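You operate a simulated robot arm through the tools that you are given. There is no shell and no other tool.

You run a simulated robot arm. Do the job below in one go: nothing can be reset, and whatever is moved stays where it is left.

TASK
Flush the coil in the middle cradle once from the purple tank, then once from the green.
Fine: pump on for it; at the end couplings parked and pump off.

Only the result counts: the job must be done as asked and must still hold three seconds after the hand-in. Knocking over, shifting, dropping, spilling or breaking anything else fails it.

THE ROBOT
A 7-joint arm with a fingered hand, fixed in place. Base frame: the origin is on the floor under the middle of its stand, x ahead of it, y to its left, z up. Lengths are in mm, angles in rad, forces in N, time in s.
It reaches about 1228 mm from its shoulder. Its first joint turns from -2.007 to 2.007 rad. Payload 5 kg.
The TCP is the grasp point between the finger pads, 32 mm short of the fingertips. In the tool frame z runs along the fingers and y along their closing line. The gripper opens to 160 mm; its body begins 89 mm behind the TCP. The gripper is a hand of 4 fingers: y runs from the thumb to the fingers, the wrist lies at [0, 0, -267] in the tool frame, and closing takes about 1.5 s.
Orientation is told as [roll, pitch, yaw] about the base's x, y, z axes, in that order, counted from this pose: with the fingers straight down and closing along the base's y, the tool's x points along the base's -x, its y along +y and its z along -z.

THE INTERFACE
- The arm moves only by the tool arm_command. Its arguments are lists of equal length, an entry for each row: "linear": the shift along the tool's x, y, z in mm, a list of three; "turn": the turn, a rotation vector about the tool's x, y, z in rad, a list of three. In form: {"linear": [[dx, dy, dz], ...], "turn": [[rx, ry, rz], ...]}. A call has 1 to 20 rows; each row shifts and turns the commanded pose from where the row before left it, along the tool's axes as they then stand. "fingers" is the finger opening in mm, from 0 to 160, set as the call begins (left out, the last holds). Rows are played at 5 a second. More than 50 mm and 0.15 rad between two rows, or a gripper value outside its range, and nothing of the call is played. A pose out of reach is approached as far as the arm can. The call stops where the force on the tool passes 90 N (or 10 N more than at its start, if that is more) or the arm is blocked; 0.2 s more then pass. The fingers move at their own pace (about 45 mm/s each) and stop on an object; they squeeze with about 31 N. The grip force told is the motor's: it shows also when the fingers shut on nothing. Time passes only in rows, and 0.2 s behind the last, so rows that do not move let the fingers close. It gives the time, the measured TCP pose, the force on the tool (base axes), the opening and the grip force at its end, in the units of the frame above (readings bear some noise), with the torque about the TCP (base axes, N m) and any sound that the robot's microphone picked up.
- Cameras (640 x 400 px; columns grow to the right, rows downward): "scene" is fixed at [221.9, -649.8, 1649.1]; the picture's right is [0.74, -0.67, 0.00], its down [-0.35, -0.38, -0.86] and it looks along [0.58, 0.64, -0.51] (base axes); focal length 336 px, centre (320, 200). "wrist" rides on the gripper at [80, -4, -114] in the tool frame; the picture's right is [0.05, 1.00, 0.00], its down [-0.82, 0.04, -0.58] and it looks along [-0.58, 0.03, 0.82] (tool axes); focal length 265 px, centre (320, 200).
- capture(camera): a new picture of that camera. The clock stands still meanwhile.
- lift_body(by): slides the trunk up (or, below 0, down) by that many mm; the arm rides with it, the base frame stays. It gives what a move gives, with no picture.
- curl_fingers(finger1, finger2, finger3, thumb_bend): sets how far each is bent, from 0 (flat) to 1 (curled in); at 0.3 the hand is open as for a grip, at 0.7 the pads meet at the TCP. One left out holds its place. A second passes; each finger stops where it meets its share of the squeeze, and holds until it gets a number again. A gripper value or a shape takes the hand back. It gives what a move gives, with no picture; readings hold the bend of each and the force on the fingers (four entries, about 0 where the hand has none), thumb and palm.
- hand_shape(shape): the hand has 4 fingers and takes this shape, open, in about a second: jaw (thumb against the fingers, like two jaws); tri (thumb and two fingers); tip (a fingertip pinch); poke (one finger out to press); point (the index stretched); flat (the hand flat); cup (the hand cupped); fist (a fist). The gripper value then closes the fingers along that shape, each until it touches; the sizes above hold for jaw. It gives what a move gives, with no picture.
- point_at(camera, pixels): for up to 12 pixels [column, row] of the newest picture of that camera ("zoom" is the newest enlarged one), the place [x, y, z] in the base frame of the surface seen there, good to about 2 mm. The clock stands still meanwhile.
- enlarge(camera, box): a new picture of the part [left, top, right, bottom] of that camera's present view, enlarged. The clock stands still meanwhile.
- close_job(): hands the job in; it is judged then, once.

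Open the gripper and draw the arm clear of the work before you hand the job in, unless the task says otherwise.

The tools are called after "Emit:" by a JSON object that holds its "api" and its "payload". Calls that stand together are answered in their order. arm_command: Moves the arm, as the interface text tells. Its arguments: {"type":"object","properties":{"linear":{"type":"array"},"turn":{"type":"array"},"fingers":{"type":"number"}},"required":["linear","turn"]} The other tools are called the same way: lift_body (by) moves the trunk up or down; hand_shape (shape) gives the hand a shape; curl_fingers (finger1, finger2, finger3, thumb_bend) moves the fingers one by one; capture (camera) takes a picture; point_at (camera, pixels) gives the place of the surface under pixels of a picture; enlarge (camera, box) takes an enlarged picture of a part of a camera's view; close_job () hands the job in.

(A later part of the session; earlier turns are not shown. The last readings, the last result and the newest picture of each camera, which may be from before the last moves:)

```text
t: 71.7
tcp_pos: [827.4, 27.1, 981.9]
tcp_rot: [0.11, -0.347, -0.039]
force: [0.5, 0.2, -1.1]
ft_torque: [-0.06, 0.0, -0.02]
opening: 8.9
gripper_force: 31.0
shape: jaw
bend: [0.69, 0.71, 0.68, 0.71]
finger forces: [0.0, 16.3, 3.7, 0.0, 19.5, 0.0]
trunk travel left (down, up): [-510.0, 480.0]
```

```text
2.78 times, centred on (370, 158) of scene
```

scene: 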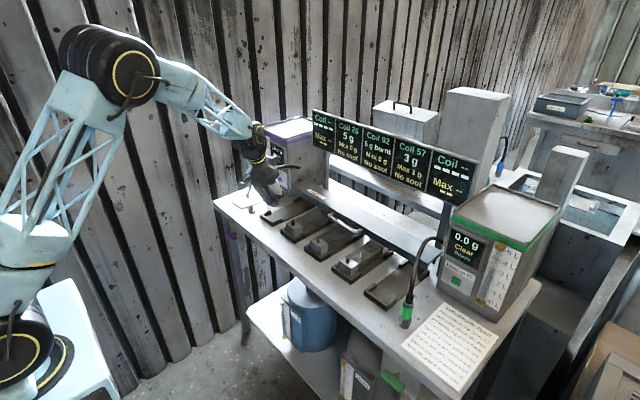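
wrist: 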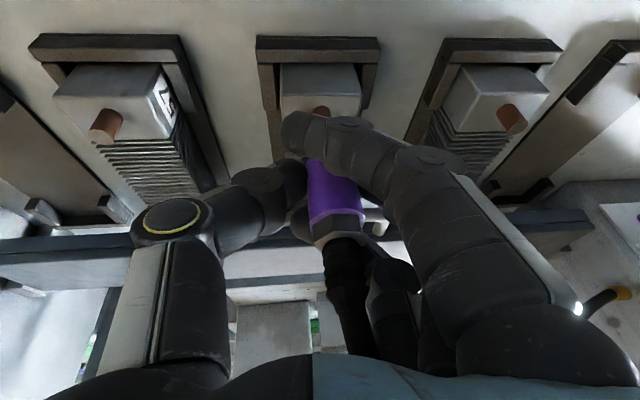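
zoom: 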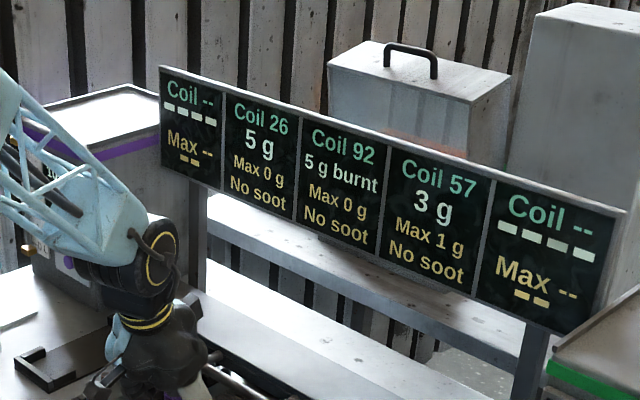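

Still no contact. I lower another 3 mm.

Emit:
{"api": "arm_command", "payload": {"linear": [[0.51, -0.16, 1.4], [0.51, -0.16, 1.4], [0, 0, 0]], "turn": [[0, 0, 0], [0, 0, 0], [0, 0, 0]]}}

Emit:
{"api": "enlarge", "payload": {"camera": "scene", "box": [255, 105, 485, 210]}}

Emit:
{"api": "enlarge", "payload": {"camera": "scene", "box": [310, 215, 350, 245]}}

```text
t: 72.5
tcp_pos: [827.9, 26.8, 980.8]
tcp_rot: [0.111, -0.352, -0.039]
force: [3.7, -0.2, 11.9]
ft_torque: [0.07, -0.09, 0.01]
opening: 9.4
gripper_force: 31.2
shape: jaw
bend: [0.69, 0.71, 0.68, 0.71]
finger forces: [0.0, 16.7, 6.7, 0.0, 21.8, 0.0]
trunk travel left (down, up): [-510.0, 480.0]
```

```text
2.78 times, centred on (370, 158) of scene
```

zoom: 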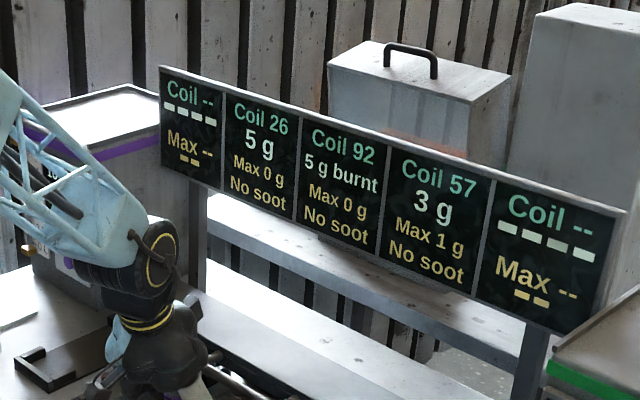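

```text
13.33 times, centred on (330, 230) of scene
```

zoom: 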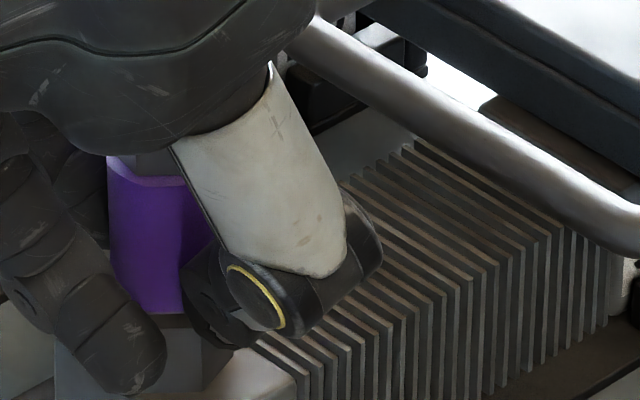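

Contact: 12 N upward — the coupling is on the block. I wait a moment and watch the tank and coil displays and sound.

Emit:
{"api": "arm_command", "payload": {"linear": [[0, 0, 0], [0, 0, 0], [0, 0, 0]], "turn": [[0, 0, 0], [0, 0, 0], [0, 0, 0]]}}

Emit:
{"api": "capture", "payload": {"camera": "scene"}}

Emit:
{"api": "capture", "payload": {"camera": "wrist"}}

Emit:
{"api": "enlarge", "payload": {"camera": "scene", "box": [240, 105, 390, 210]}}

```text
t: 73.3
tcp_pos: [826.9, 27.4, 980.7]
tcp_rot: [0.11, -0.349, -0.038]
force: [5.4, -0.6, 17.0]
ft_torque: [0.09, -0.14, -0.04]
opening: 9.6
gripper_force: 30.8
shape: jaw
bend: [0.69, 0.72, 0.68, 0.72]
finger forces: [0.0, 17.2, 7.0, 0.0, 23.1, 0.0]
trunk travel left (down, up): [-510.0, 480.0]
```

```text
taken
```

scene: 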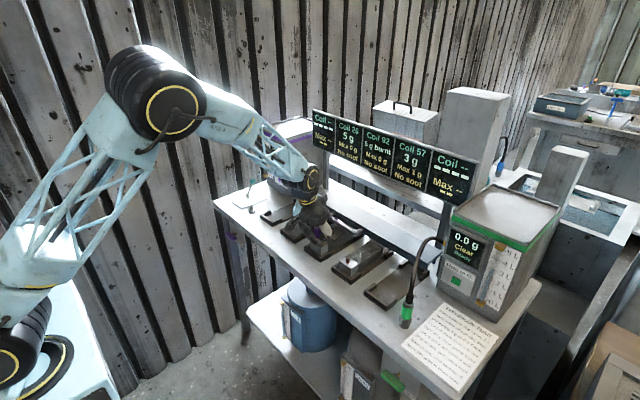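

```text
taken
```

wrist: 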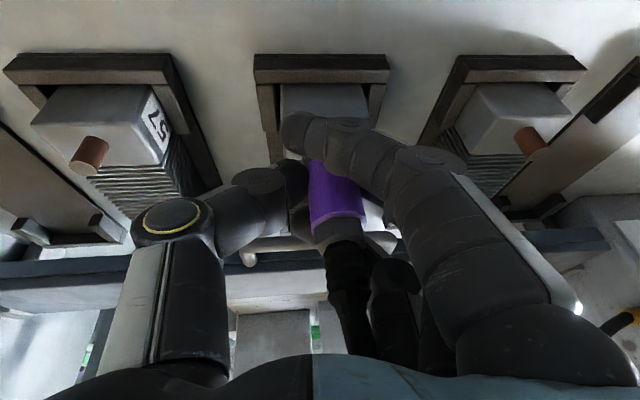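

```text
3.81 times, centred on (315, 158) of scene
```

zoom: 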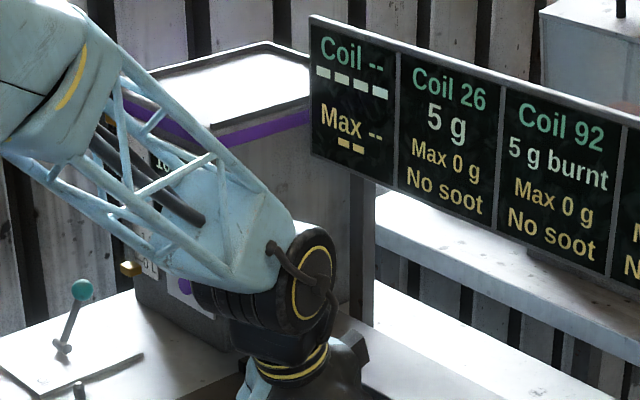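

Force settled at 17 N, no sound or change yet. I wait two more seconds and look for any reaction.

Emit:
{"api": "arm_command", "payload": {"linear": [[0, 0, 0], [0, 0, 0], [0, 0, 0], [0, 0, 0], [0, 0, 0], [0, 0, 0], [0, 0, 0], [0, 0, 0], [0, 0, 0], [0, 0, 0]], "turn": [[0, 0, 0], [0, 0, 0], [0, 0, 0], [0, 0, 0], [0, 0, 0], [0, 0, 0], [0, 0, 0], [0, 0, 0], [0, 0, 0], [0, 0, 0]]}}

Emit:
{"api": "enlarge", "payload": {"camera": "scene", "box": [240, 105, 390, 210]}}

Emit:
{"api": "enlarge", "payload": {"camera": "scene", "box": [310, 210, 350, 250]}}

Emit:
{"api": "point_at", "payload": {"camera": "zoom", "pixels": [[150, 205], [150, 240], [150, 280], [165, 240], [120, 240], [185, 350], [200, 370], [170, 380], [170, 330], [215, 385], [190, 395], [235, 380]]}}

```text
t: 75.5
tcp_pos: [827.0, 27.1, 980.7]
tcp_rot: [0.113, -0.35, -0.039]
force: [2.6, -0.8, 16.4]
ft_torque: [0.12, 0.05, -0.02]
opening: 9.9
gripper_force: 31.3
shape: jaw
bend: [0.69, 0.72, 0.68, 0.72]
finger forces: [0.0, 17.4, 8.5, 0.1, 22.4, 0.0]
trunk travel left (down, up): [-510.0, 480.0]
```

```text
3.81 times, centred on (315, 158) of scene
```

zoom: 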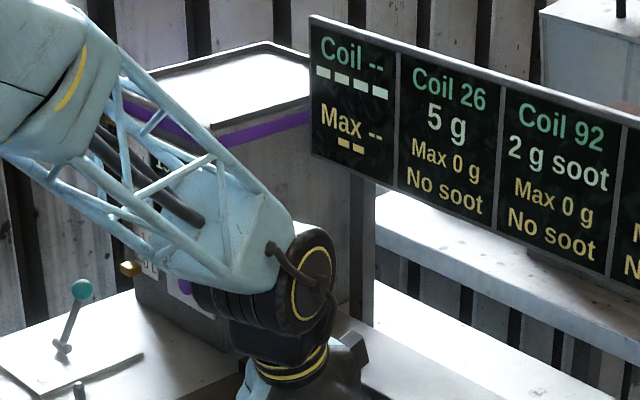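

```text
10.00 times, centred on (330, 230) of scene
```

zoom: 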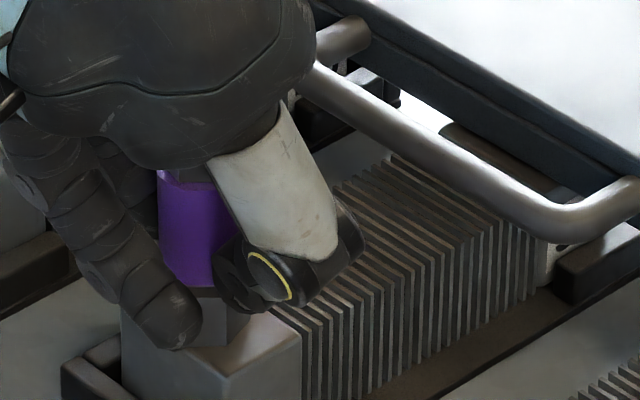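

```text
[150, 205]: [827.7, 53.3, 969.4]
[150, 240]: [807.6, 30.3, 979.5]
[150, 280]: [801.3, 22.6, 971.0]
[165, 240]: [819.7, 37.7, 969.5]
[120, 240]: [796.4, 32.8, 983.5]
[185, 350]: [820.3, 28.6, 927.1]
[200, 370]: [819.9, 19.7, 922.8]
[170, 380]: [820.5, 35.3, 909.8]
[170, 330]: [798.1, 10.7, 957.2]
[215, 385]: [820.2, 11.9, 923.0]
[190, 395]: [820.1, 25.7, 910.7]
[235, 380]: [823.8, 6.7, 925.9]
```

Coil 92 now shows "2 g soot": the purple cycle ran. I wait two seconds more to be sure the cycle has ended, and check what is visible of the tank and drum.

Emit:
{"api": "arm_command", "payload": {"linear": [[0, 0, 0], [0, 0, 0], [0, 0, 0], [0, 0, 0], [0, 0, 0], [0, 0, 0], [0, 0, 0], [0, 0, 0], [0, 0, 0], [0, 0, 0]], "turn": [[0, 0, 0], [0, 0, 0], [0, 0, 0], [0, 0, 0], [0, 0, 0], [0, 0, 0], [0, 0, 0], [0, 0, 0], [0, 0, 0], [0, 0, 0]]}}

Emit:
{"api": "capture", "payload": {"camera": "scene"}}

Emit:
{"api": "enlarge", "payload": {"camera": "scene", "box": [330, 330, 420, 400]}}

Emit:
{"api": "enlarge", "payload": {"camera": "scene", "box": [255, 120, 305, 180]}}

```text
t: 77.7
tcp_pos: [827.4, 27.1, 980.2]
tcp_rot: [0.112, -0.349, -0.036]
force: [1.1, -0.2, 14.7]
ft_torque: [0.1, 0.1, -0.02]
opening: 9.5
gripper_force: 31.5
shape: jaw
bend: [0.69, 0.72, 0.68, 0.72]
finger forces: [0.0, 17.4, 8.3, 0.0, 22.0, 0.1]
trunk travel left (down, up): [-510.0, 480.0]
```

```text
taken
```

scene: 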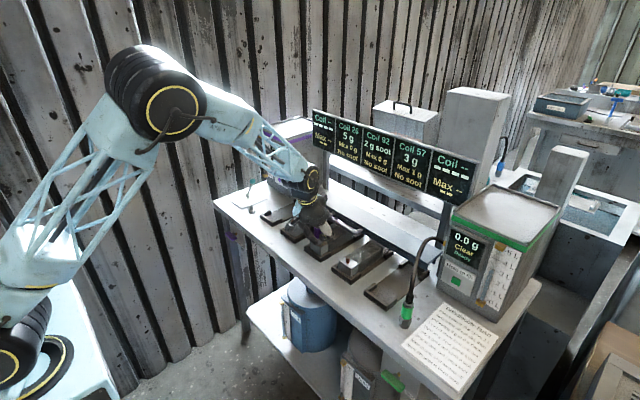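

```text
5.71 times, centred on (375, 365) of scene
```

zoom: 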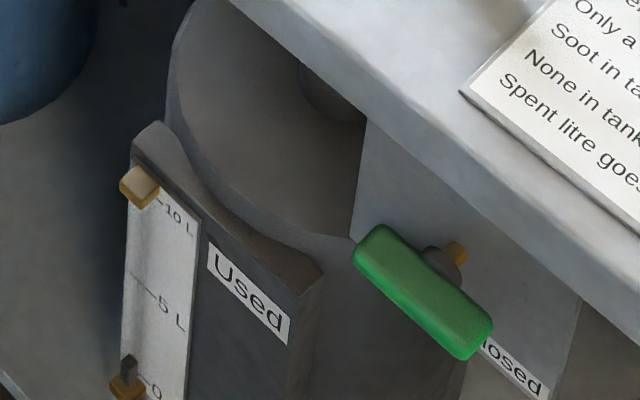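

```text
6.67 times, centred on (280, 150) of scene
```

zoom: 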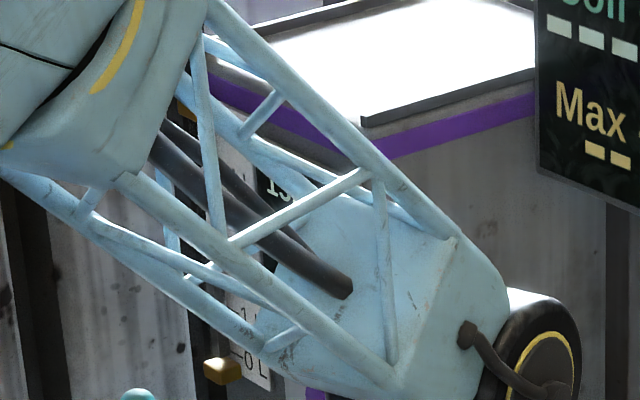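

Purple tank shows 15 g and Used shows ~1 L, so the cycle is complete. I lift the coupling straight up off the nub.

Emit:
{"api": "arm_command", "payload": {"linear": [[-1.7, 0.52, -4.68], [-3.4, 1.05, -9.35], [-3.4, 1.05, -9.35], [-3.4, 1.05, -9.35], [-3.4, 1.05, -9.35], [-3.4, 1.05, -9.35], [-3.4, 1.05, -9.35], [0, 0, 0], [0, 0, 0]], "turn": [[0, 0, 0], [0, 0, 0], [0, 0, 0], [0, 0, 0], [0, 0, 0], [0, 0, 0], [0, 0, 0], [0, 0, 0], [0, 0, 0]]}}

Emit:
{"api": "capture", "payload": {"camera": "wrist"}}

Emit:
{"api": "enlarge", "payload": {"camera": "scene", "box": [290, 190, 370, 260]}}

```text
t: 79.7
tcp_pos: [827.8, 27.3, 1044.4]
tcp_rot: [0.111, -0.347, -0.037]
force: [-0.4, 0.3, -1.5]
ft_torque: [0.01, 0.02, -0.01]
opening: 9.7
gripper_force: 30.8
shape: jaw
bend: [0.69, 0.71, 0.68, 0.72]
finger forces: [0.0, 15.8, 3.7, 0.1, 18.3, 0.0]
trunk travel left (down, up): [-510.0, 480.0]
```

```text
taken
```

wrist: 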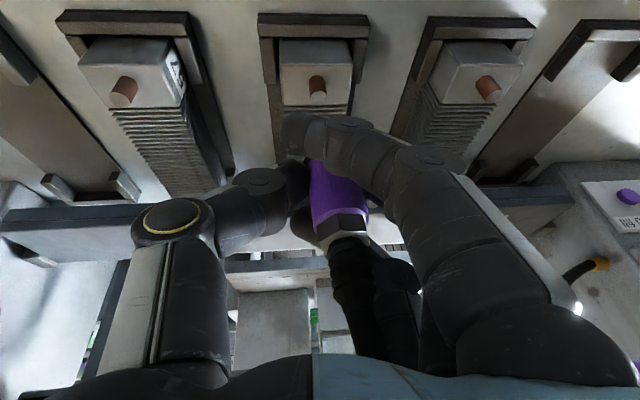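

```text
5.71 times, centred on (330, 225) of scene
```

zoom: 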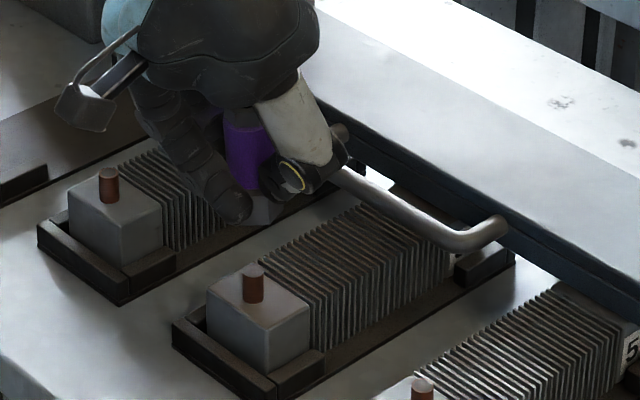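

Still held firmly; the coil stayed in place. I re-measure the coupling axis for the return to the stud.

Emit:
{"api": "enlarge", "payload": {"camera": "wrist", "box": [280, 140, 400, 330]}}

Emit:
{"api": "point_at", "payload": {"camera": "zoom", "pixels": [[310, 60], [320, 100], [330, 140], [335, 165], [340, 195], [350, 230], [360, 270], [375, 320], [385, 365], [285, 120], [370, 130]]}}

Emit:
{"api": "enlarge", "payload": {"camera": "scene", "box": [300, 190, 360, 235]}}

```text
2.11 times, centred on (340, 235) of wrist
```

zoom: 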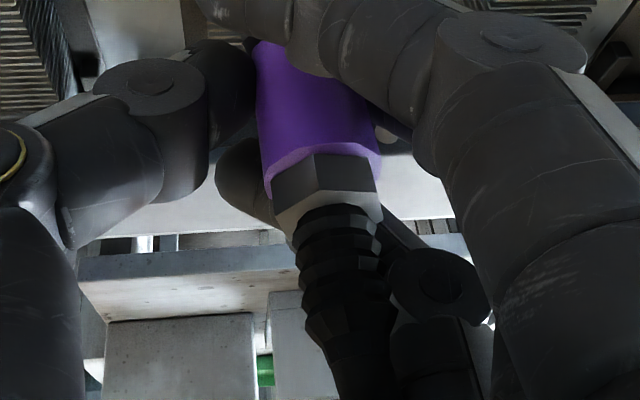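

```text
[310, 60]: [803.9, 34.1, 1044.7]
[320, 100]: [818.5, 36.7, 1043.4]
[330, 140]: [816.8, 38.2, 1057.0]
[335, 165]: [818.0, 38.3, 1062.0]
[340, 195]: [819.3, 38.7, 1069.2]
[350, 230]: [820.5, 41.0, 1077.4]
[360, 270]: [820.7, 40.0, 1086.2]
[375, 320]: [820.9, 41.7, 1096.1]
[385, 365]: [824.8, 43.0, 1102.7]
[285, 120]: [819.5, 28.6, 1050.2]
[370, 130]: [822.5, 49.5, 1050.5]
```

```text
8.89 times, centred on (330, 212) of scene
```

zoom: 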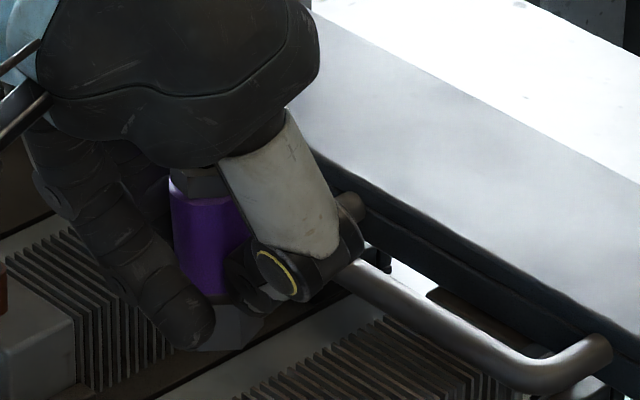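

The coupling is still vertical; from the seating I know its axis is at TCP + (6, 7.6). I carry it back toward the stud, TCP target (798.8, 413.3).

Emit:
{"api": "arm_command", "payload": {"linear": [[2.57, 23.99, 1.755], [2.57, 23.99, 1.755], [2.57, 23.99, 1.755], [2.57, 23.99, 1.755], [2.57, 23.99, 1.755], [2.57, 23.99, 1.755], [2.57, 23.99, 1.755], [2.57, 23.99, 1.755], [2.57, 23.99, 1.755], [2.57, 23.99, 1.755], [2.57, 23.99, 1.755], [2.57, 23.99, 1.755], [2.57, 23.99, 1.755], [2.57, 23.99, 1.755], [2.57, 23.99, 1.755], [2.57, 23.99, 1.755], [0, 0, 0], [0, 0, 0]], "turn": [[0, 0, 0], [0, 0, 0], [0, 0, 0], [0, 0, 0], [0, 0, 0], [0, 0, 0], [0, 0, 0], [0, 0, 0], [0, 0, 0], [0, 0, 0], [0, 0, 0], [0, 0, 0], [0, 0, 0], [0, 0, 0], [0, 0, 0], [0, 0, 0], [0, 0, 0], [0, 0, 0]]}}

Emit:
{"api": "capture", "payload": {"camera": "wrist"}}

Emit:
{"api": "enlarge", "payload": {"camera": "scene", "box": [230, 150, 290, 210]}}

```text
t: 83.5
tcp_pos: [798.9, 412.7, 1044.7]
tcp_rot: [0.111, -0.347, -0.036]
force: [-0.1, 1.1, -1.1]
ft_torque: [-0.05, 0.02, 0.01]
opening: 9.5
gripper_force: 30.7
shape: jaw
bend: [0.69, 0.71, 0.68, 0.72]
finger forces: [0.0, 15.9, 3.5, 0.1, 18.4, 0.1]
trunk travel left (down, up): [-510.0, 480.0]
```

```text
taken
```

wrist: 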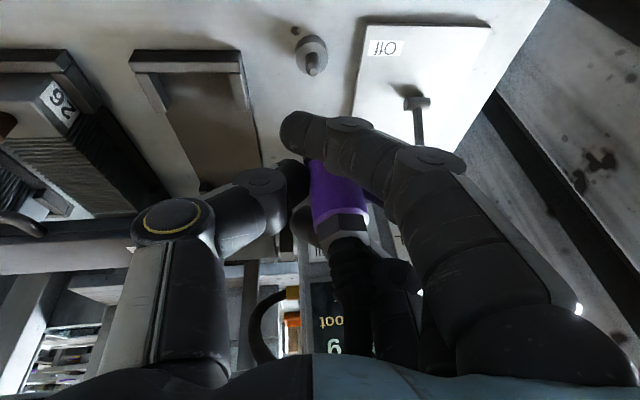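

```text
6.67 times, centred on (260, 180) of scene
```

zoom: 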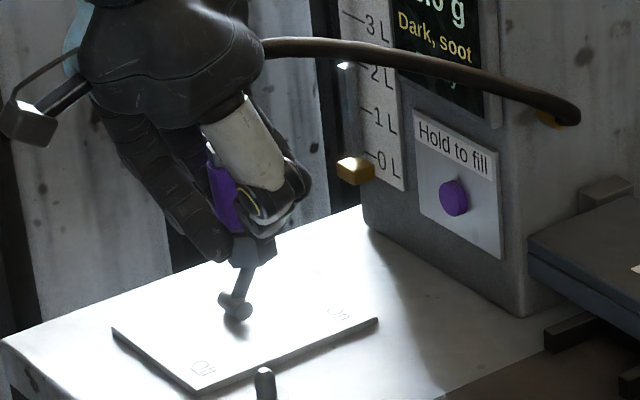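

Purple reads "Dark, soot". I sample the coupling and the peg here to verify alignment before lowering.

Emit:
{"api": "point_at", "payload": {"camera": "zoom", "pixels": [[213, 165], [215, 190], [222, 215], [222, 180], [230, 210], [232, 195], [240, 240], [255, 240], [268, 245], [245, 258], [264, 372], [264, 390]]}}

Emit:
{"api": "point_at", "payload": {"camera": "wrist", "pixels": [[312, 62], [311, 70], [311, 46], [330, 180], [335, 195], [338, 212], [340, 222], [345, 245], [352, 280], [318, 190], [355, 200]]}}

```text
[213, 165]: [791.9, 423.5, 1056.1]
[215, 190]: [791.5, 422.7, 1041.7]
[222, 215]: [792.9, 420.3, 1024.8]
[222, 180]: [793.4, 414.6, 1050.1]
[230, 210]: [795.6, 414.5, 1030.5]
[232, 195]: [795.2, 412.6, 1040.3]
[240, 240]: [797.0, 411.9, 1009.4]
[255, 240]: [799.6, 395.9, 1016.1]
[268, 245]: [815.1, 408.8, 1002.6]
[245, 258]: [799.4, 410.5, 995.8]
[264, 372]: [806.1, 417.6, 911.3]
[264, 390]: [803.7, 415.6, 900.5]
```

```text
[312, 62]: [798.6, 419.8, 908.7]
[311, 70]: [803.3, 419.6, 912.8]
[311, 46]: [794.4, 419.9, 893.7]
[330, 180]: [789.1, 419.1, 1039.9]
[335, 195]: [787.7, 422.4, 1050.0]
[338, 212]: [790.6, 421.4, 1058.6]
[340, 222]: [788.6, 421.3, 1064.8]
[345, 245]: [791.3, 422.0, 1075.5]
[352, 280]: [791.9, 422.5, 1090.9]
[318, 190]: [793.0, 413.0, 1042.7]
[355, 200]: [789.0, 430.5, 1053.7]
```

The coupling's top leans ~0.09 rad toward −x. I correct with a small turn about the tool's y and re-measure.

Emit:
{"api": "arm_command", "payload": {"linear": [[0, 0, 0], [0, 0, 0], [0, 0, 0]], "turn": [[0, 0.08, 0], [0, 0, 0], [0, 0, 0]]}}

Emit:
{"api": "enlarge", "payload": {"camera": "wrist", "box": [280, 140, 400, 330]}}

Emit:
{"api": "enlarge", "payload": {"camera": "scene", "box": [235, 160, 275, 200]}}

Emit:
{"api": "point_at", "payload": {"camera": "zoom", "pixels": [[200, 120], [205, 180], [215, 250], [225, 150], [235, 220], [245, 290], [255, 330], [280, 330], [300, 340], [260, 350], [290, 315], [240, 315]]}}

```text
t: 84.3
tcp_pos: [798.9, 411.8, 1045.2]
tcp_rot: [0.109, -0.269, -0.029]
force: [-0.3, -0.3, -1.2]
ft_torque: [-0.02, 0.01, 0.0]
opening: 9.6
gripper_force: 30.7
shape: jaw
bend: [0.69, 0.71, 0.68, 0.72]
finger forces: [0.0, 15.7, 3.5, 0.0, 18.3, 0.0]
trunk travel left (down, up): [-510.0, 480.0]
```

```text
2.11 times, centred on (340, 235) of wrist
```

zoom: 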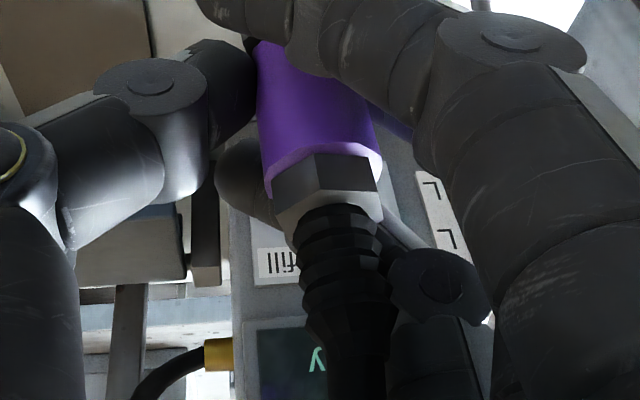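

```text
10.00 times, centred on (255, 180) of scene
```

zoom: 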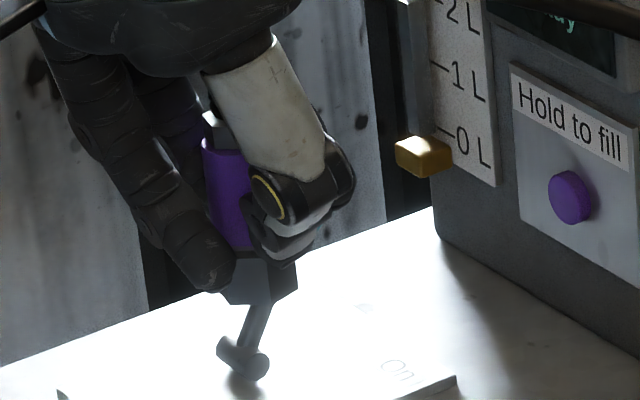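

```text
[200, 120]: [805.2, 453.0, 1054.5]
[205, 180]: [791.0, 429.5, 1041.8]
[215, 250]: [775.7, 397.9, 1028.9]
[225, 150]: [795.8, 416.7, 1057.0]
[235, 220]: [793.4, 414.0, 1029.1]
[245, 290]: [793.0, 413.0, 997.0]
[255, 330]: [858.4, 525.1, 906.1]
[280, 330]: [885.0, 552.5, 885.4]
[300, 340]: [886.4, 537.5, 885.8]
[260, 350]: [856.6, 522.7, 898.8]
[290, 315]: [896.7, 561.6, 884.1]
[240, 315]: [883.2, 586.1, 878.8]
```

I take a wrist picture for the same pose and sample the coupling there too.

Emit:
{"api": "capture", "payload": {"camera": "wrist"}}

Emit:
{"api": "point_at", "payload": {"camera": "wrist", "pixels": [[312, 175], [325, 175], [330, 185], [314, 195], [340, 195], [364, 200], [340, 215], [341, 228], [347, 260], [352, 290], [356, 320]]}}

Emit:
{"api": "point_at", "payload": {"camera": "zoom", "pixels": [[212, 150], [218, 200], [225, 235], [232, 160], [240, 235], [250, 180], [250, 275], [265, 280], [280, 270], [290, 285], [275, 298], [235, 295]]}}

```text
taken
```

wrist: 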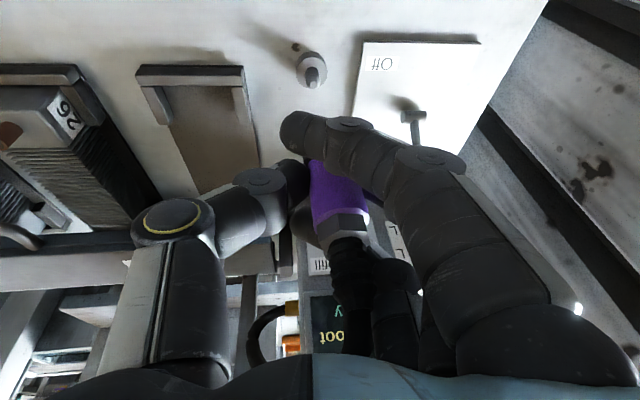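

```text
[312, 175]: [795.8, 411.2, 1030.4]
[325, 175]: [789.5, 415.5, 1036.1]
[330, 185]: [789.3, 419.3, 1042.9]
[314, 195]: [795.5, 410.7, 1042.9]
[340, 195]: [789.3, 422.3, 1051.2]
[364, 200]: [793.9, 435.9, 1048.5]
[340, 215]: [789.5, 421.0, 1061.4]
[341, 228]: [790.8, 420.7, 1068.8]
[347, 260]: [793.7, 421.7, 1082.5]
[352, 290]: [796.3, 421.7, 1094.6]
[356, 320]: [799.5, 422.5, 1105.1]
```

```text
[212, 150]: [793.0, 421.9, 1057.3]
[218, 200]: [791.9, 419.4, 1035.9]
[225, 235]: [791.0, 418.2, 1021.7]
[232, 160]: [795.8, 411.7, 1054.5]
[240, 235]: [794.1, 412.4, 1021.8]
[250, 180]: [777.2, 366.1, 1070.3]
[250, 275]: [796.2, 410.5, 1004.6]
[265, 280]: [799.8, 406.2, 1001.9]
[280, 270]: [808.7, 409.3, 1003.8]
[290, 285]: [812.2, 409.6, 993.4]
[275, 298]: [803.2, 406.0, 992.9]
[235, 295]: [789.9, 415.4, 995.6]
```

Now it is upright at about (804, 423). I shift (+1, −2.5) onto the stud axis (805.1, 420.5) and lower 70 mm to just above the peg.

Emit:
{"api": "arm_command", "payload": {"linear": [[-1.13, -2.49, 0.04], [3.7, -1.47, 13.43], [3.7, -1.47, 13.43], [3.7, -1.47, 13.43], [3.7, -1.47, 13.43], [3.7, -1.47, 13.43], [0, 0, 0], [0, 0, 0]], "turn": [[0, 0, 0], [0, 0, 0], [0, 0, 0], [0, 0, 0], [0, 0, 0], [0, 0, 0], [0, 0, 0], [0, 0, 0]]}}

Emit:
{"api": "enlarge", "payload": {"camera": "scene", "box": [235, 175, 275, 215]}}

Emit:
{"api": "capture", "payload": {"camera": "wrist"}}

```text
t: 86.1
tcp_pos: [800.1, 411.4, 974.3]
tcp_rot: [0.108, -0.269, -0.027]
force: [-0.6, -0.1, -1.2]
ft_torque: [-0.03, 0.0, 0.0]
opening: 9.6
gripper_force: 31.7
shape: jaw
bend: [0.69, 0.71, 0.68, 0.72]
finger forces: [0.0, 15.7, 3.3, 0.0, 18.3, 0.1]
trunk travel left (down, up): [-510.0, 480.0]
```

```text
10.00 times, centred on (255, 195) of scene
```

zoom: 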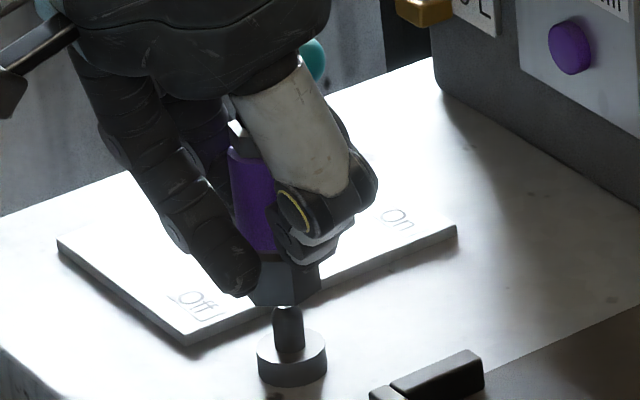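

```text
taken
```

wrist: 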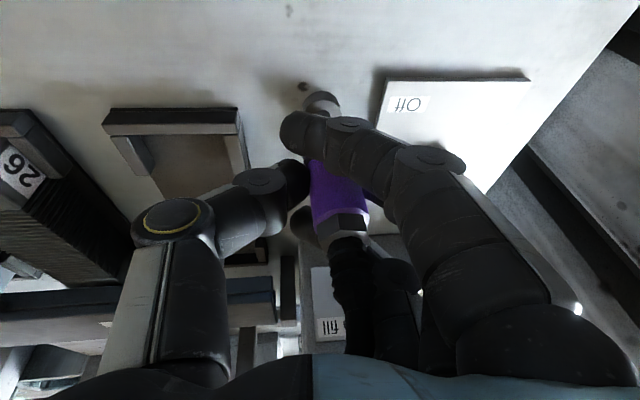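

Hex centre (≈285) is over the peg (289) in the zoom. I lower in 4 mm steps onto the peg, watching the force.

Emit:
{"api": "arm_command", "payload": {"linear": [[1.06, -0.42, 3.84], [1.06, -0.42, 3.84], [1.06, -0.42, 3.84], [1.06, -0.42, 3.84], [0, 0, 0]], "turn": [[0, 0, 0], [0, 0, 0], [0, 0, 0], [0, 0, 0], [0, 0, 0]]}}

Emit:
{"api": "enlarge", "payload": {"camera": "scene", "box": [235, 175, 275, 215]}}

```text
t: 87.3
tcp_pos: [799.1, 410.9, 956.7]
tcp_rot: [0.108, -0.27, -0.029]
force: [0.4, -0.5, -2.8]
ft_torque: [-0.02, 0.03, -0.03]
opening: 9.5
gripper_force: 31.1
shape: jaw
bend: [0.69, 0.71, 0.68, 0.72]
finger forces: [0.0, 15.8, 3.3, 0.0, 18.3, 0.1]
trunk travel left (down, up): [-510.0, 480.0]
```

```text
10.00 times, centred on (255, 195) of scene
```

zoom: 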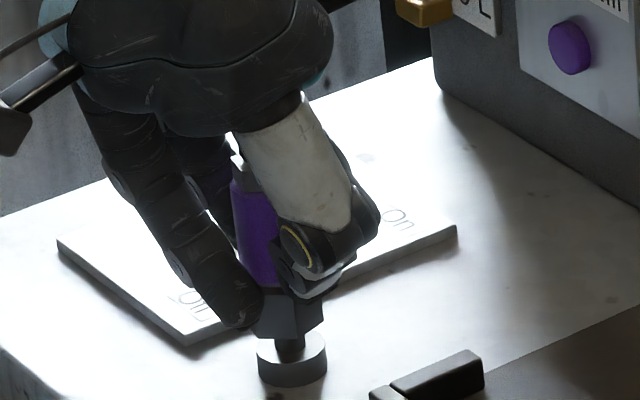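

The peg has entered the bore cleanly. I lower 9 mm more in small steps.

Emit:
{"api": "arm_command", "payload": {"linear": [[0.66, -0.26, 2.4], [0.66, -0.26, 2.4], [0.53, -0.21, 1.92], [0.53, -0.21, 1.92], [0, 0, 0]], "turn": [[0, 0, 0], [0, 0, 0], [0, 0, 0], [0, 0, 0], [0, 0, 0]]}}

Emit:
{"api": "enlarge", "payload": {"camera": "scene", "box": [235, 175, 275, 215]}}

```text
t: 88.5
tcp_pos: [797.9, 411.2, 948.9]
tcp_rot: [0.108, -0.268, -0.028]
force: [0.0, -1.1, -2.3]
ft_torque: [-0.02, -0.03, 0.01]
opening: 9.8
gripper_force: 31.1
shape: jaw
bend: [0.69, 0.71, 0.68, 0.72]
finger forces: [0.1, 15.8, 3.4, 0.1, 18.4, 0.0]
trunk travel left (down, up): [-510.0, 480.0]
```

```text
10.00 times, centred on (255, 195) of scene
```

zoom: 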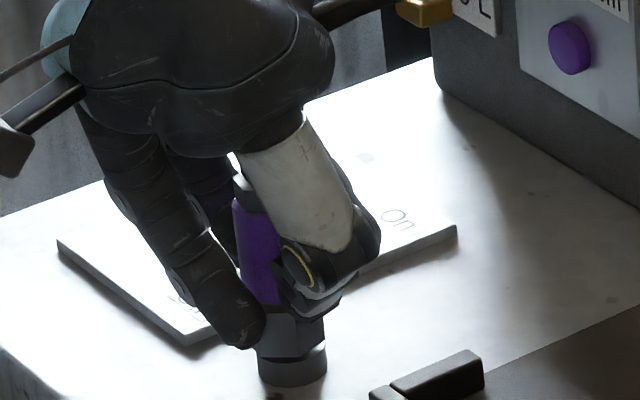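

Close to the ring. I lower 2 mm at a time until contact shows.

Emit:
{"api": "arm_command", "payload": {"linear": [[0.53, -0.21, 1.92], [0.53, -0.21, 1.92], [0, 0, 0]], "turn": [[0, 0, 0], [0, 0, 0], [0, 0, 0]]}}

```text
t: 89.3
tcp_pos: [799.0, 410.8, 945.9]
tcp_rot: [0.108, -0.269, -0.029]
force: [-0.9, -0.6, 0.0]
ft_torque: [-0.04, 0.0, 0.0]
opening: 9.7
gripper_force: 31.1
shape: jaw
bend: [0.69, 0.71, 0.68, 0.72]
finger forces: [0.0, 15.7, 3.3, 0.0, 18.5, 0.1]
trunk travel left (down, up): [-510.0, 480.0]
```

Force went from −2.3 to 0 N, so it is just touching. One more millimetre to confirm it is seated.

Emit:
{"api": "arm_command", "payload": {"linear": [[0.33, -0.13, 1.2], [0, 0, 0], [0, 0, 0]], "turn": [[0, 0, 0], [0, 0, 0], [0, 0, 0]]}}

Emit:
{"api": "enlarge", "payload": {"camera": "scene", "box": [235, 175, 275, 215]}}

Emit:
{"api": "capture", "payload": {"camera": "wrist"}}

```text
t: 90.1
tcp_pos: [799.9, 410.2, 945.7]
tcp_rot: [0.11, -0.269, -0.029]
force: [-1.6, -0.7, 6.5]
ft_torque: [0.14, -0.05, 0.0]
opening: 9.6
gripper_force: 30.8
shape: jaw
bend: [0.69, 0.71, 0.68, 0.72]
finger forces: [0.0, 16.1, 3.0, 0.0, 19.3, 0.0]
trunk travel left (down, up): [-510.0, 480.0]
```

```text
10.00 times, centred on (255, 195) of scene
```

zoom: 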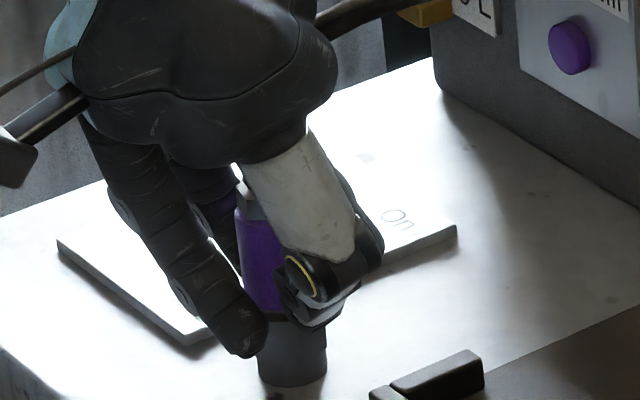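

```text
taken
```

wrist: 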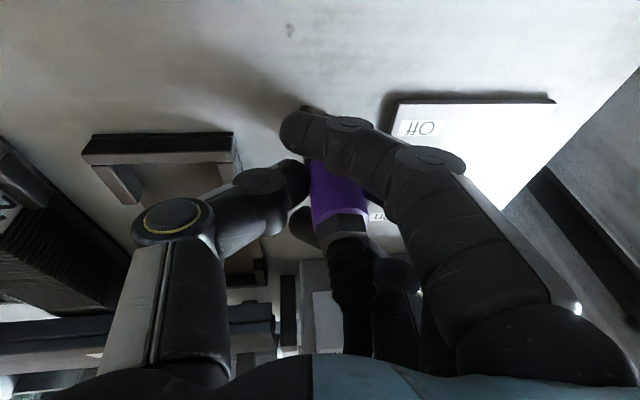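

Seated (8 N of push). I open the fingers to 90 mm and check that it stands.

Emit:
{"api": "arm_command", "payload": {"linear": [[0, 0, 0], [0, 0, 0], [0, 0, 0], [0, 0, 0], [0, 0, 0], [0, 0, 0]], "turn": [[0, 0, 0], [0, 0, 0], [0, 0, 0], [0, 0, 0], [0, 0, 0], [0, 0, 0]], "fingers": 90}}

Emit:
{"api": "enlarge", "payload": {"camera": "scene", "box": [225, 165, 285, 215]}}

Emit:
{"api": "capture", "payload": {"camera": "wrist"}}

```text
t: 91.5
tcp_pos: [801.1, 411.2, 944.2]
tcp_rot: [0.109, -0.268, -0.028]
force: [-0.6, 0.4, 0.5]
ft_torque: [-0.01, 0.0, 0.0]
opening: 89.1
gripper_force: 0.1
shape: jaw
bend: [0.71, 0.72, 0.71, 0.7]
finger forces: [0.0, 0.0, 0.1, 0.0, 0.0, 0.0]
trunk travel left (down, up): [-510.0, 480.0]
```

```text
8.00 times, centred on (255, 190) of scene
```

zoom: 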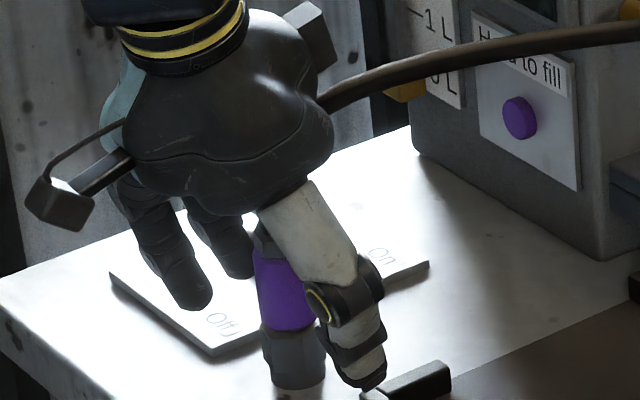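

```text
taken
```

wrist: 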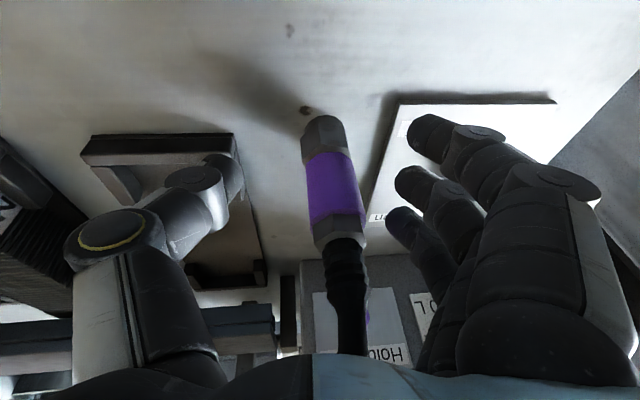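

It stands upright on the stud. I raise the hand straight up 160 mm, slowly at first.

Emit:
{"api": "arm_command", "payload": {"linear": [[-2.64, 1.05, -9.6], [-2.64, 1.05, -9.6], [-5.29, 2.1, -19.2], [-7.93, 3.14, -28.8], [-7.93, 3.14, -28.8], [-7.93, 3.14, -28.8], [-7.93, 3.14, -28.8], [0, 0, 0], [0, 0, 0]], "turn": [[0, 0, 0], [0, 0, 0], [0, 0, 0], [0, 0, 0], [0, 0, 0], [0, 0, 0], [0, 0, 0], [0, 0, 0], [0, 0, 0]]}}

Emit:
{"api": "capture", "payload": {"camera": "scene"}}

Emit:
{"api": "enlarge", "payload": {"camera": "scene", "box": [225, 125, 305, 215]}}

Emit:
{"api": "capture", "payload": {"camera": "wrist"}}

```text
t: 93.5
tcp_pos: [799.1, 411.1, 1104.0]
tcp_rot: [0.109, -0.269, -0.028]
force: [0.1, -0.4, -0.3]
ft_torque: [-0.01, 0.04, 0.03]
opening: 89.3
gripper_force: 0.1
shape: jaw
bend: [0.71, 0.72, 0.71, 0.7]
finger forces: [0.1, 0.0, 0.0, 0.0, 0.1, 0.0]
trunk travel left (down, up): [-510.0, 480.0]
```

```text
taken
```

scene: 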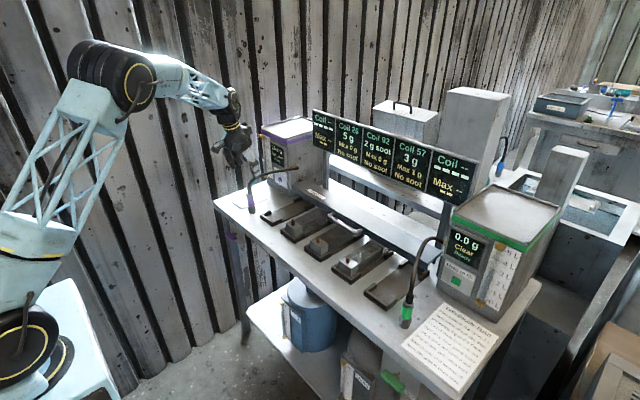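

```text
4.44 times, centred on (265, 170) of scene
```

zoom: 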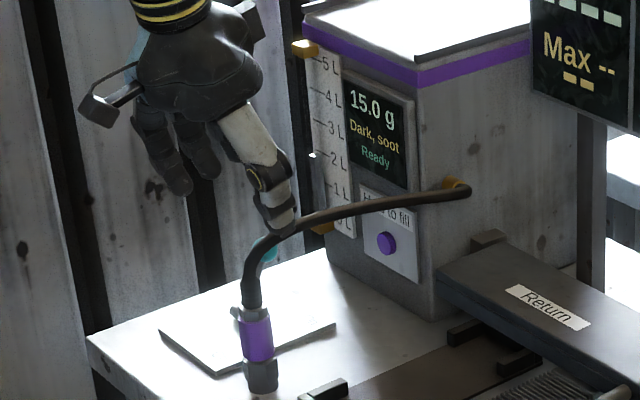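

```text
taken
```

wrist: 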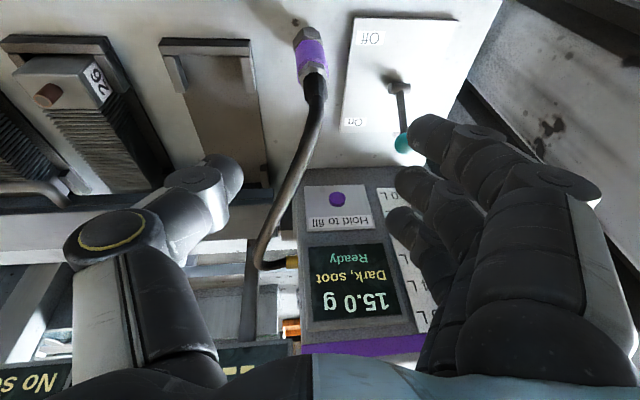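

Purple is parked and shows 15.0 g Dark, soot, Ready. I back the hand away, restore the neutral roll/tilt, and then travel toward the green side.

Emit:
{"api": "arm_command", "payload": {"linear": [[0, 0, 0], [0, 0, 0], [34.5, 0, -12.5], [34.5, 0, -12.5], [34.5, 0, -12.5], [0, 0, 0], [0, 0, 0]], "turn": [[0.1013, 0, -0.0279], [0, -0.08, 0], [0, 0, 0], [0, 0, 0], [0, 0, 0], [0, 0, 0], [0, 0, 0]]}}

Emit:
{"api": "enlarge", "payload": {"camera": "scene", "box": [380, 225, 470, 335]}}

Emit:
{"api": "point_at", "payload": {"camera": "zoom", "pixels": [[250, 380], [250, 330], [255, 300], [262, 265], [275, 215], [290, 160], [310, 110], [340, 75], [380, 60], [420, 65], [450, 85], [245, 350]]}}

```text
t: 95.1
tcp_pos: [688.1, 410.5, 1103.4]
tcp_rot: [-0.001, -0.348, 0.001]
force: [0.2, -0.5, 0.3]
ft_torque: [0.02, 0.01, -0.01]
opening: 89.7
gripper_force: 0.1
shape: jaw
bend: [0.71, 0.72, 0.71, 0.7]
finger forces: [0.0, 0.0, 0.0, 0.0, 0.0, 0.1]
trunk travel left (down, up): [-510.0, 480.0]
```

```text
3.64 times, centred on (425, 280) of scene
```

zoom: 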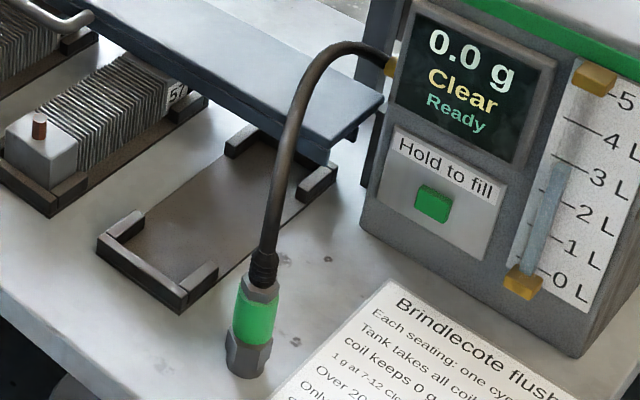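

```text
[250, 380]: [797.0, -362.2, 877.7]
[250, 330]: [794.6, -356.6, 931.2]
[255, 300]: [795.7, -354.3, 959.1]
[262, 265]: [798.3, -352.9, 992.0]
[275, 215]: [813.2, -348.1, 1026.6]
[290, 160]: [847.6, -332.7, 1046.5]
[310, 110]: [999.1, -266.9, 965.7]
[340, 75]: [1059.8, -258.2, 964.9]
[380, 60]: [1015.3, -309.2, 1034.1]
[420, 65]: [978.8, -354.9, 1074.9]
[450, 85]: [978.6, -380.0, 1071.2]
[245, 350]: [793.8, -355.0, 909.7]
```

Green coupling's axis should be near (805, −351), with its hose bending toward +y. I travel along −y in front of the bench to y≈−358.

Emit:
{"api": "arm_command", "payload": {"linear": [[0, -48, 0], [0, -48, 0], [0, -48, 0], [0, -48, 0], [0, -48, 0], [0, -48, 0], [0, -48, 0], [0, -48, 0], [0, -48, 0], [0, -48, 0], [0, -48, 0], [0, -48, 0], [0, -48, 0], [0, -48, 0], [0, -48, 0], [0, -48, 0], [0, 0, 0], [0, 0, 0]], "turn": [[0, 0, 0], [0, 0, 0], [0, 0, 0], [0, 0, 0], [0, 0, 0], [0, 0, 0], [0, 0, 0], [0, 0, 0], [0, 0, 0], [0, 0, 0], [0, 0, 0], [0, 0, 0], [0, 0, 0], [0, 0, 0], [0, 0, 0], [0, 0, 0], [0, 0, 0], [0, 0, 0]]}}

Emit:
{"api": "capture", "payload": {"camera": "wrist"}}

Emit:
{"api": "capture", "payload": {"camera": "scene"}}

```text
t: 98.9
tcp_pos: [690.2, -358.3, 1102.7]
tcp_rot: [-0.001, -0.349, 0.0]
force: [-1.0, -0.1, -1.1]
ft_torque: [0.02, 0.01, 0.0]
opening: 89.7
gripper_force: 0.0
shape: jaw
bend: [0.72, 0.72, 0.72, 0.7]
finger forces: [0.0, 0.0, 0.0, 0.1, 0.1, 0.0]
trunk travel left (down, up): [-510.0, 480.0]
```

```text
taken
```

wrist: 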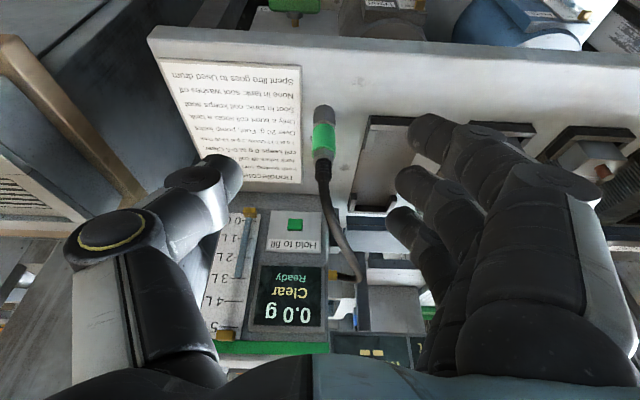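

```text
taken
```

scene: 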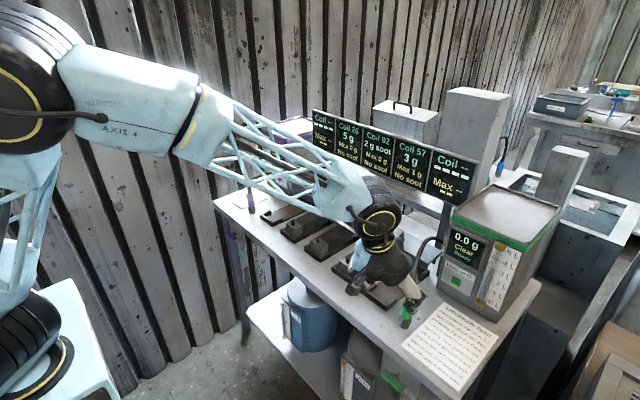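

The green coupling is at wrist (324,138). I measure its axis.

Emit:
{"api": "enlarge", "payload": {"camera": "wrist", "box": [290, 95, 350, 205]}}

Emit:
{"api": "point_at", "payload": {"camera": "wrist", "pixels": [[324, 112], [324, 125], [325, 138], [325, 150], [323, 163], [323, 175], [315, 138], [335, 138], [314, 115], [334, 115], [325, 190], [345, 250]]}}

```text
3.64 times, centred on (320, 150) of wrist
```

zoom: 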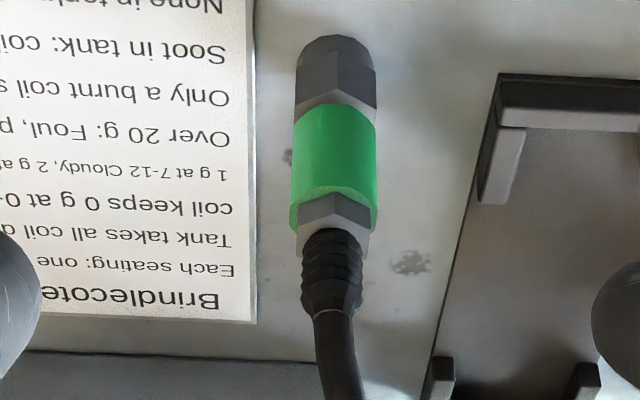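

```text
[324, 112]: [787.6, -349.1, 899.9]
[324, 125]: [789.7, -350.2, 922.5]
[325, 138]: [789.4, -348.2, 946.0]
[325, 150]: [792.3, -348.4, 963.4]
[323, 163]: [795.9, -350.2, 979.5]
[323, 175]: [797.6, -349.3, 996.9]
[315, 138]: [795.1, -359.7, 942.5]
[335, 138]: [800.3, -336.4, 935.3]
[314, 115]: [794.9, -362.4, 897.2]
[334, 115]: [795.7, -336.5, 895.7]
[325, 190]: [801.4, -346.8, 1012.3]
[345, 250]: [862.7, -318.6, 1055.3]
```

Axis ≈ (804.3, −349.3). I move above it to TCP (798, −356, 1105), offset so the grip closes evenly.

Emit:
{"api": "arm_command", "payload": {"linear": [[-25.5, 0.57, 8.8], [-25.5, 0.57, 8.8], [-25.5, 0.57, 8.8], [-25.5, 0.57, 8.8], [0, 0, 0], [0, 0, 0]], "turn": [[0, 0, 0], [0, 0, 0], [0, 0, 0], [0, 0, 0], [0, 0, 0], [0, 0, 0]]}}

Emit:
{"api": "capture", "payload": {"camera": "wrist"}}

Emit:
{"api": "enlarge", "payload": {"camera": "scene", "box": [350, 200, 470, 340]}}

```text
t: 100.3
tcp_pos: [796.8, -354.7, 1105.3]
tcp_rot: [0.001, -0.35, 0.001]
force: [0.2, -0.7, -0.6]
ft_torque: [0.01, 0.0, 0.0]
opening: 89.6
gripper_force: 0.1
shape: jaw
bend: [0.72, 0.72, 0.72, 0.7]
finger forces: [0.0, 0.0, 0.0, 0.0, 0.0, 0.1]
trunk travel left (down, up): [-510.0, 480.0]
```

```text
taken
```

wrist: 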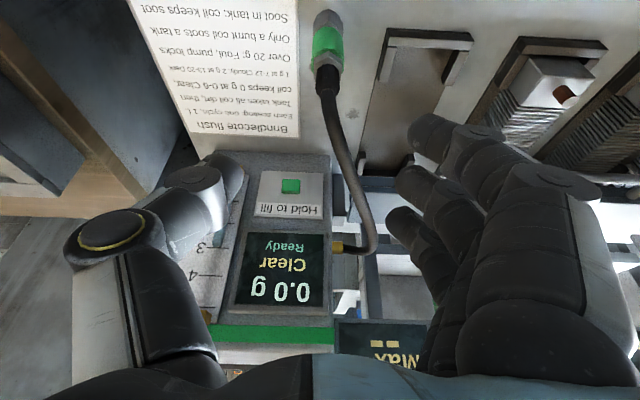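

```text
2.86 times, centred on (410, 270) of scene
```

zoom: 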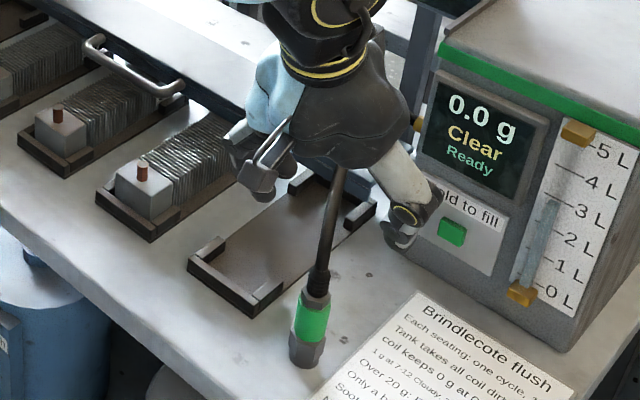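

The hose lies between thumb and fingers. I descend 110 mm and check.

Emit:
{"api": "arm_command", "payload": {"linear": [[9.4, 0, 25.8], [9.4, 0, 25.8], [9.4, 0, 25.8], [9.4, 0, 25.8], [0, 0, 0]], "turn": [[0, 0, 0], [0, 0, 0], [0, 0, 0], [0, 0, 0], [0, 0, 0]]}}

Emit:
{"api": "capture", "payload": {"camera": "wrist"}}

Emit:
{"api": "enlarge", "payload": {"camera": "scene", "box": [360, 220, 460, 340]}}

Emit:
{"api": "point_at", "payload": {"camera": "wrist", "pixels": [[324, 85], [325, 105], [325, 125], [325, 145], [311, 120], [340, 120], [325, 165], [326, 185]]}}

```text
t: 101.5
tcp_pos: [797.0, -354.2, 996.4]
tcp_rot: [0.0, -0.35, 0.001]
force: [0.2, -0.4, -0.2]
ft_torque: [-0.04, -0.02, 0.01]
opening: 89.8
gripper_force: 0.1
shape: jaw
bend: [0.72, 0.72, 0.72, 0.7]
finger forces: [0.1, 0.1, 0.0, 0.1, 0.1, 0.1]
trunk travel left (down, up): [-510.0, 480.0]
```

```text
taken
```

wrist: 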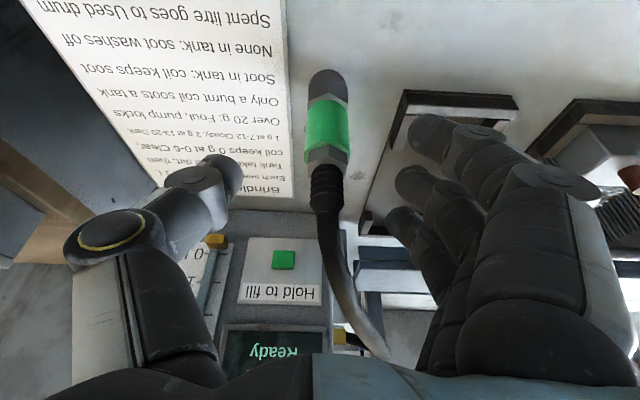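

```text
3.33 times, centred on (410, 280) of scene
```

zoom: 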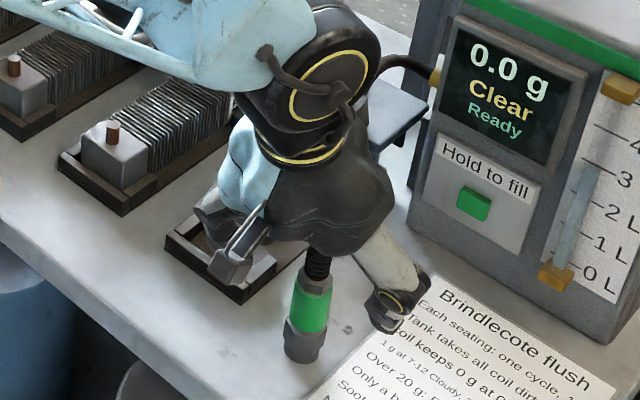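

```text
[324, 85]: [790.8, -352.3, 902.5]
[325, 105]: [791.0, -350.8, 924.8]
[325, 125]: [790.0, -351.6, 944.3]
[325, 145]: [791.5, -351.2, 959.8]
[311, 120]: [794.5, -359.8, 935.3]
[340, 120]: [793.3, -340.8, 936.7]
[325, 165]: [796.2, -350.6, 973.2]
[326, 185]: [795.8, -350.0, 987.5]
```

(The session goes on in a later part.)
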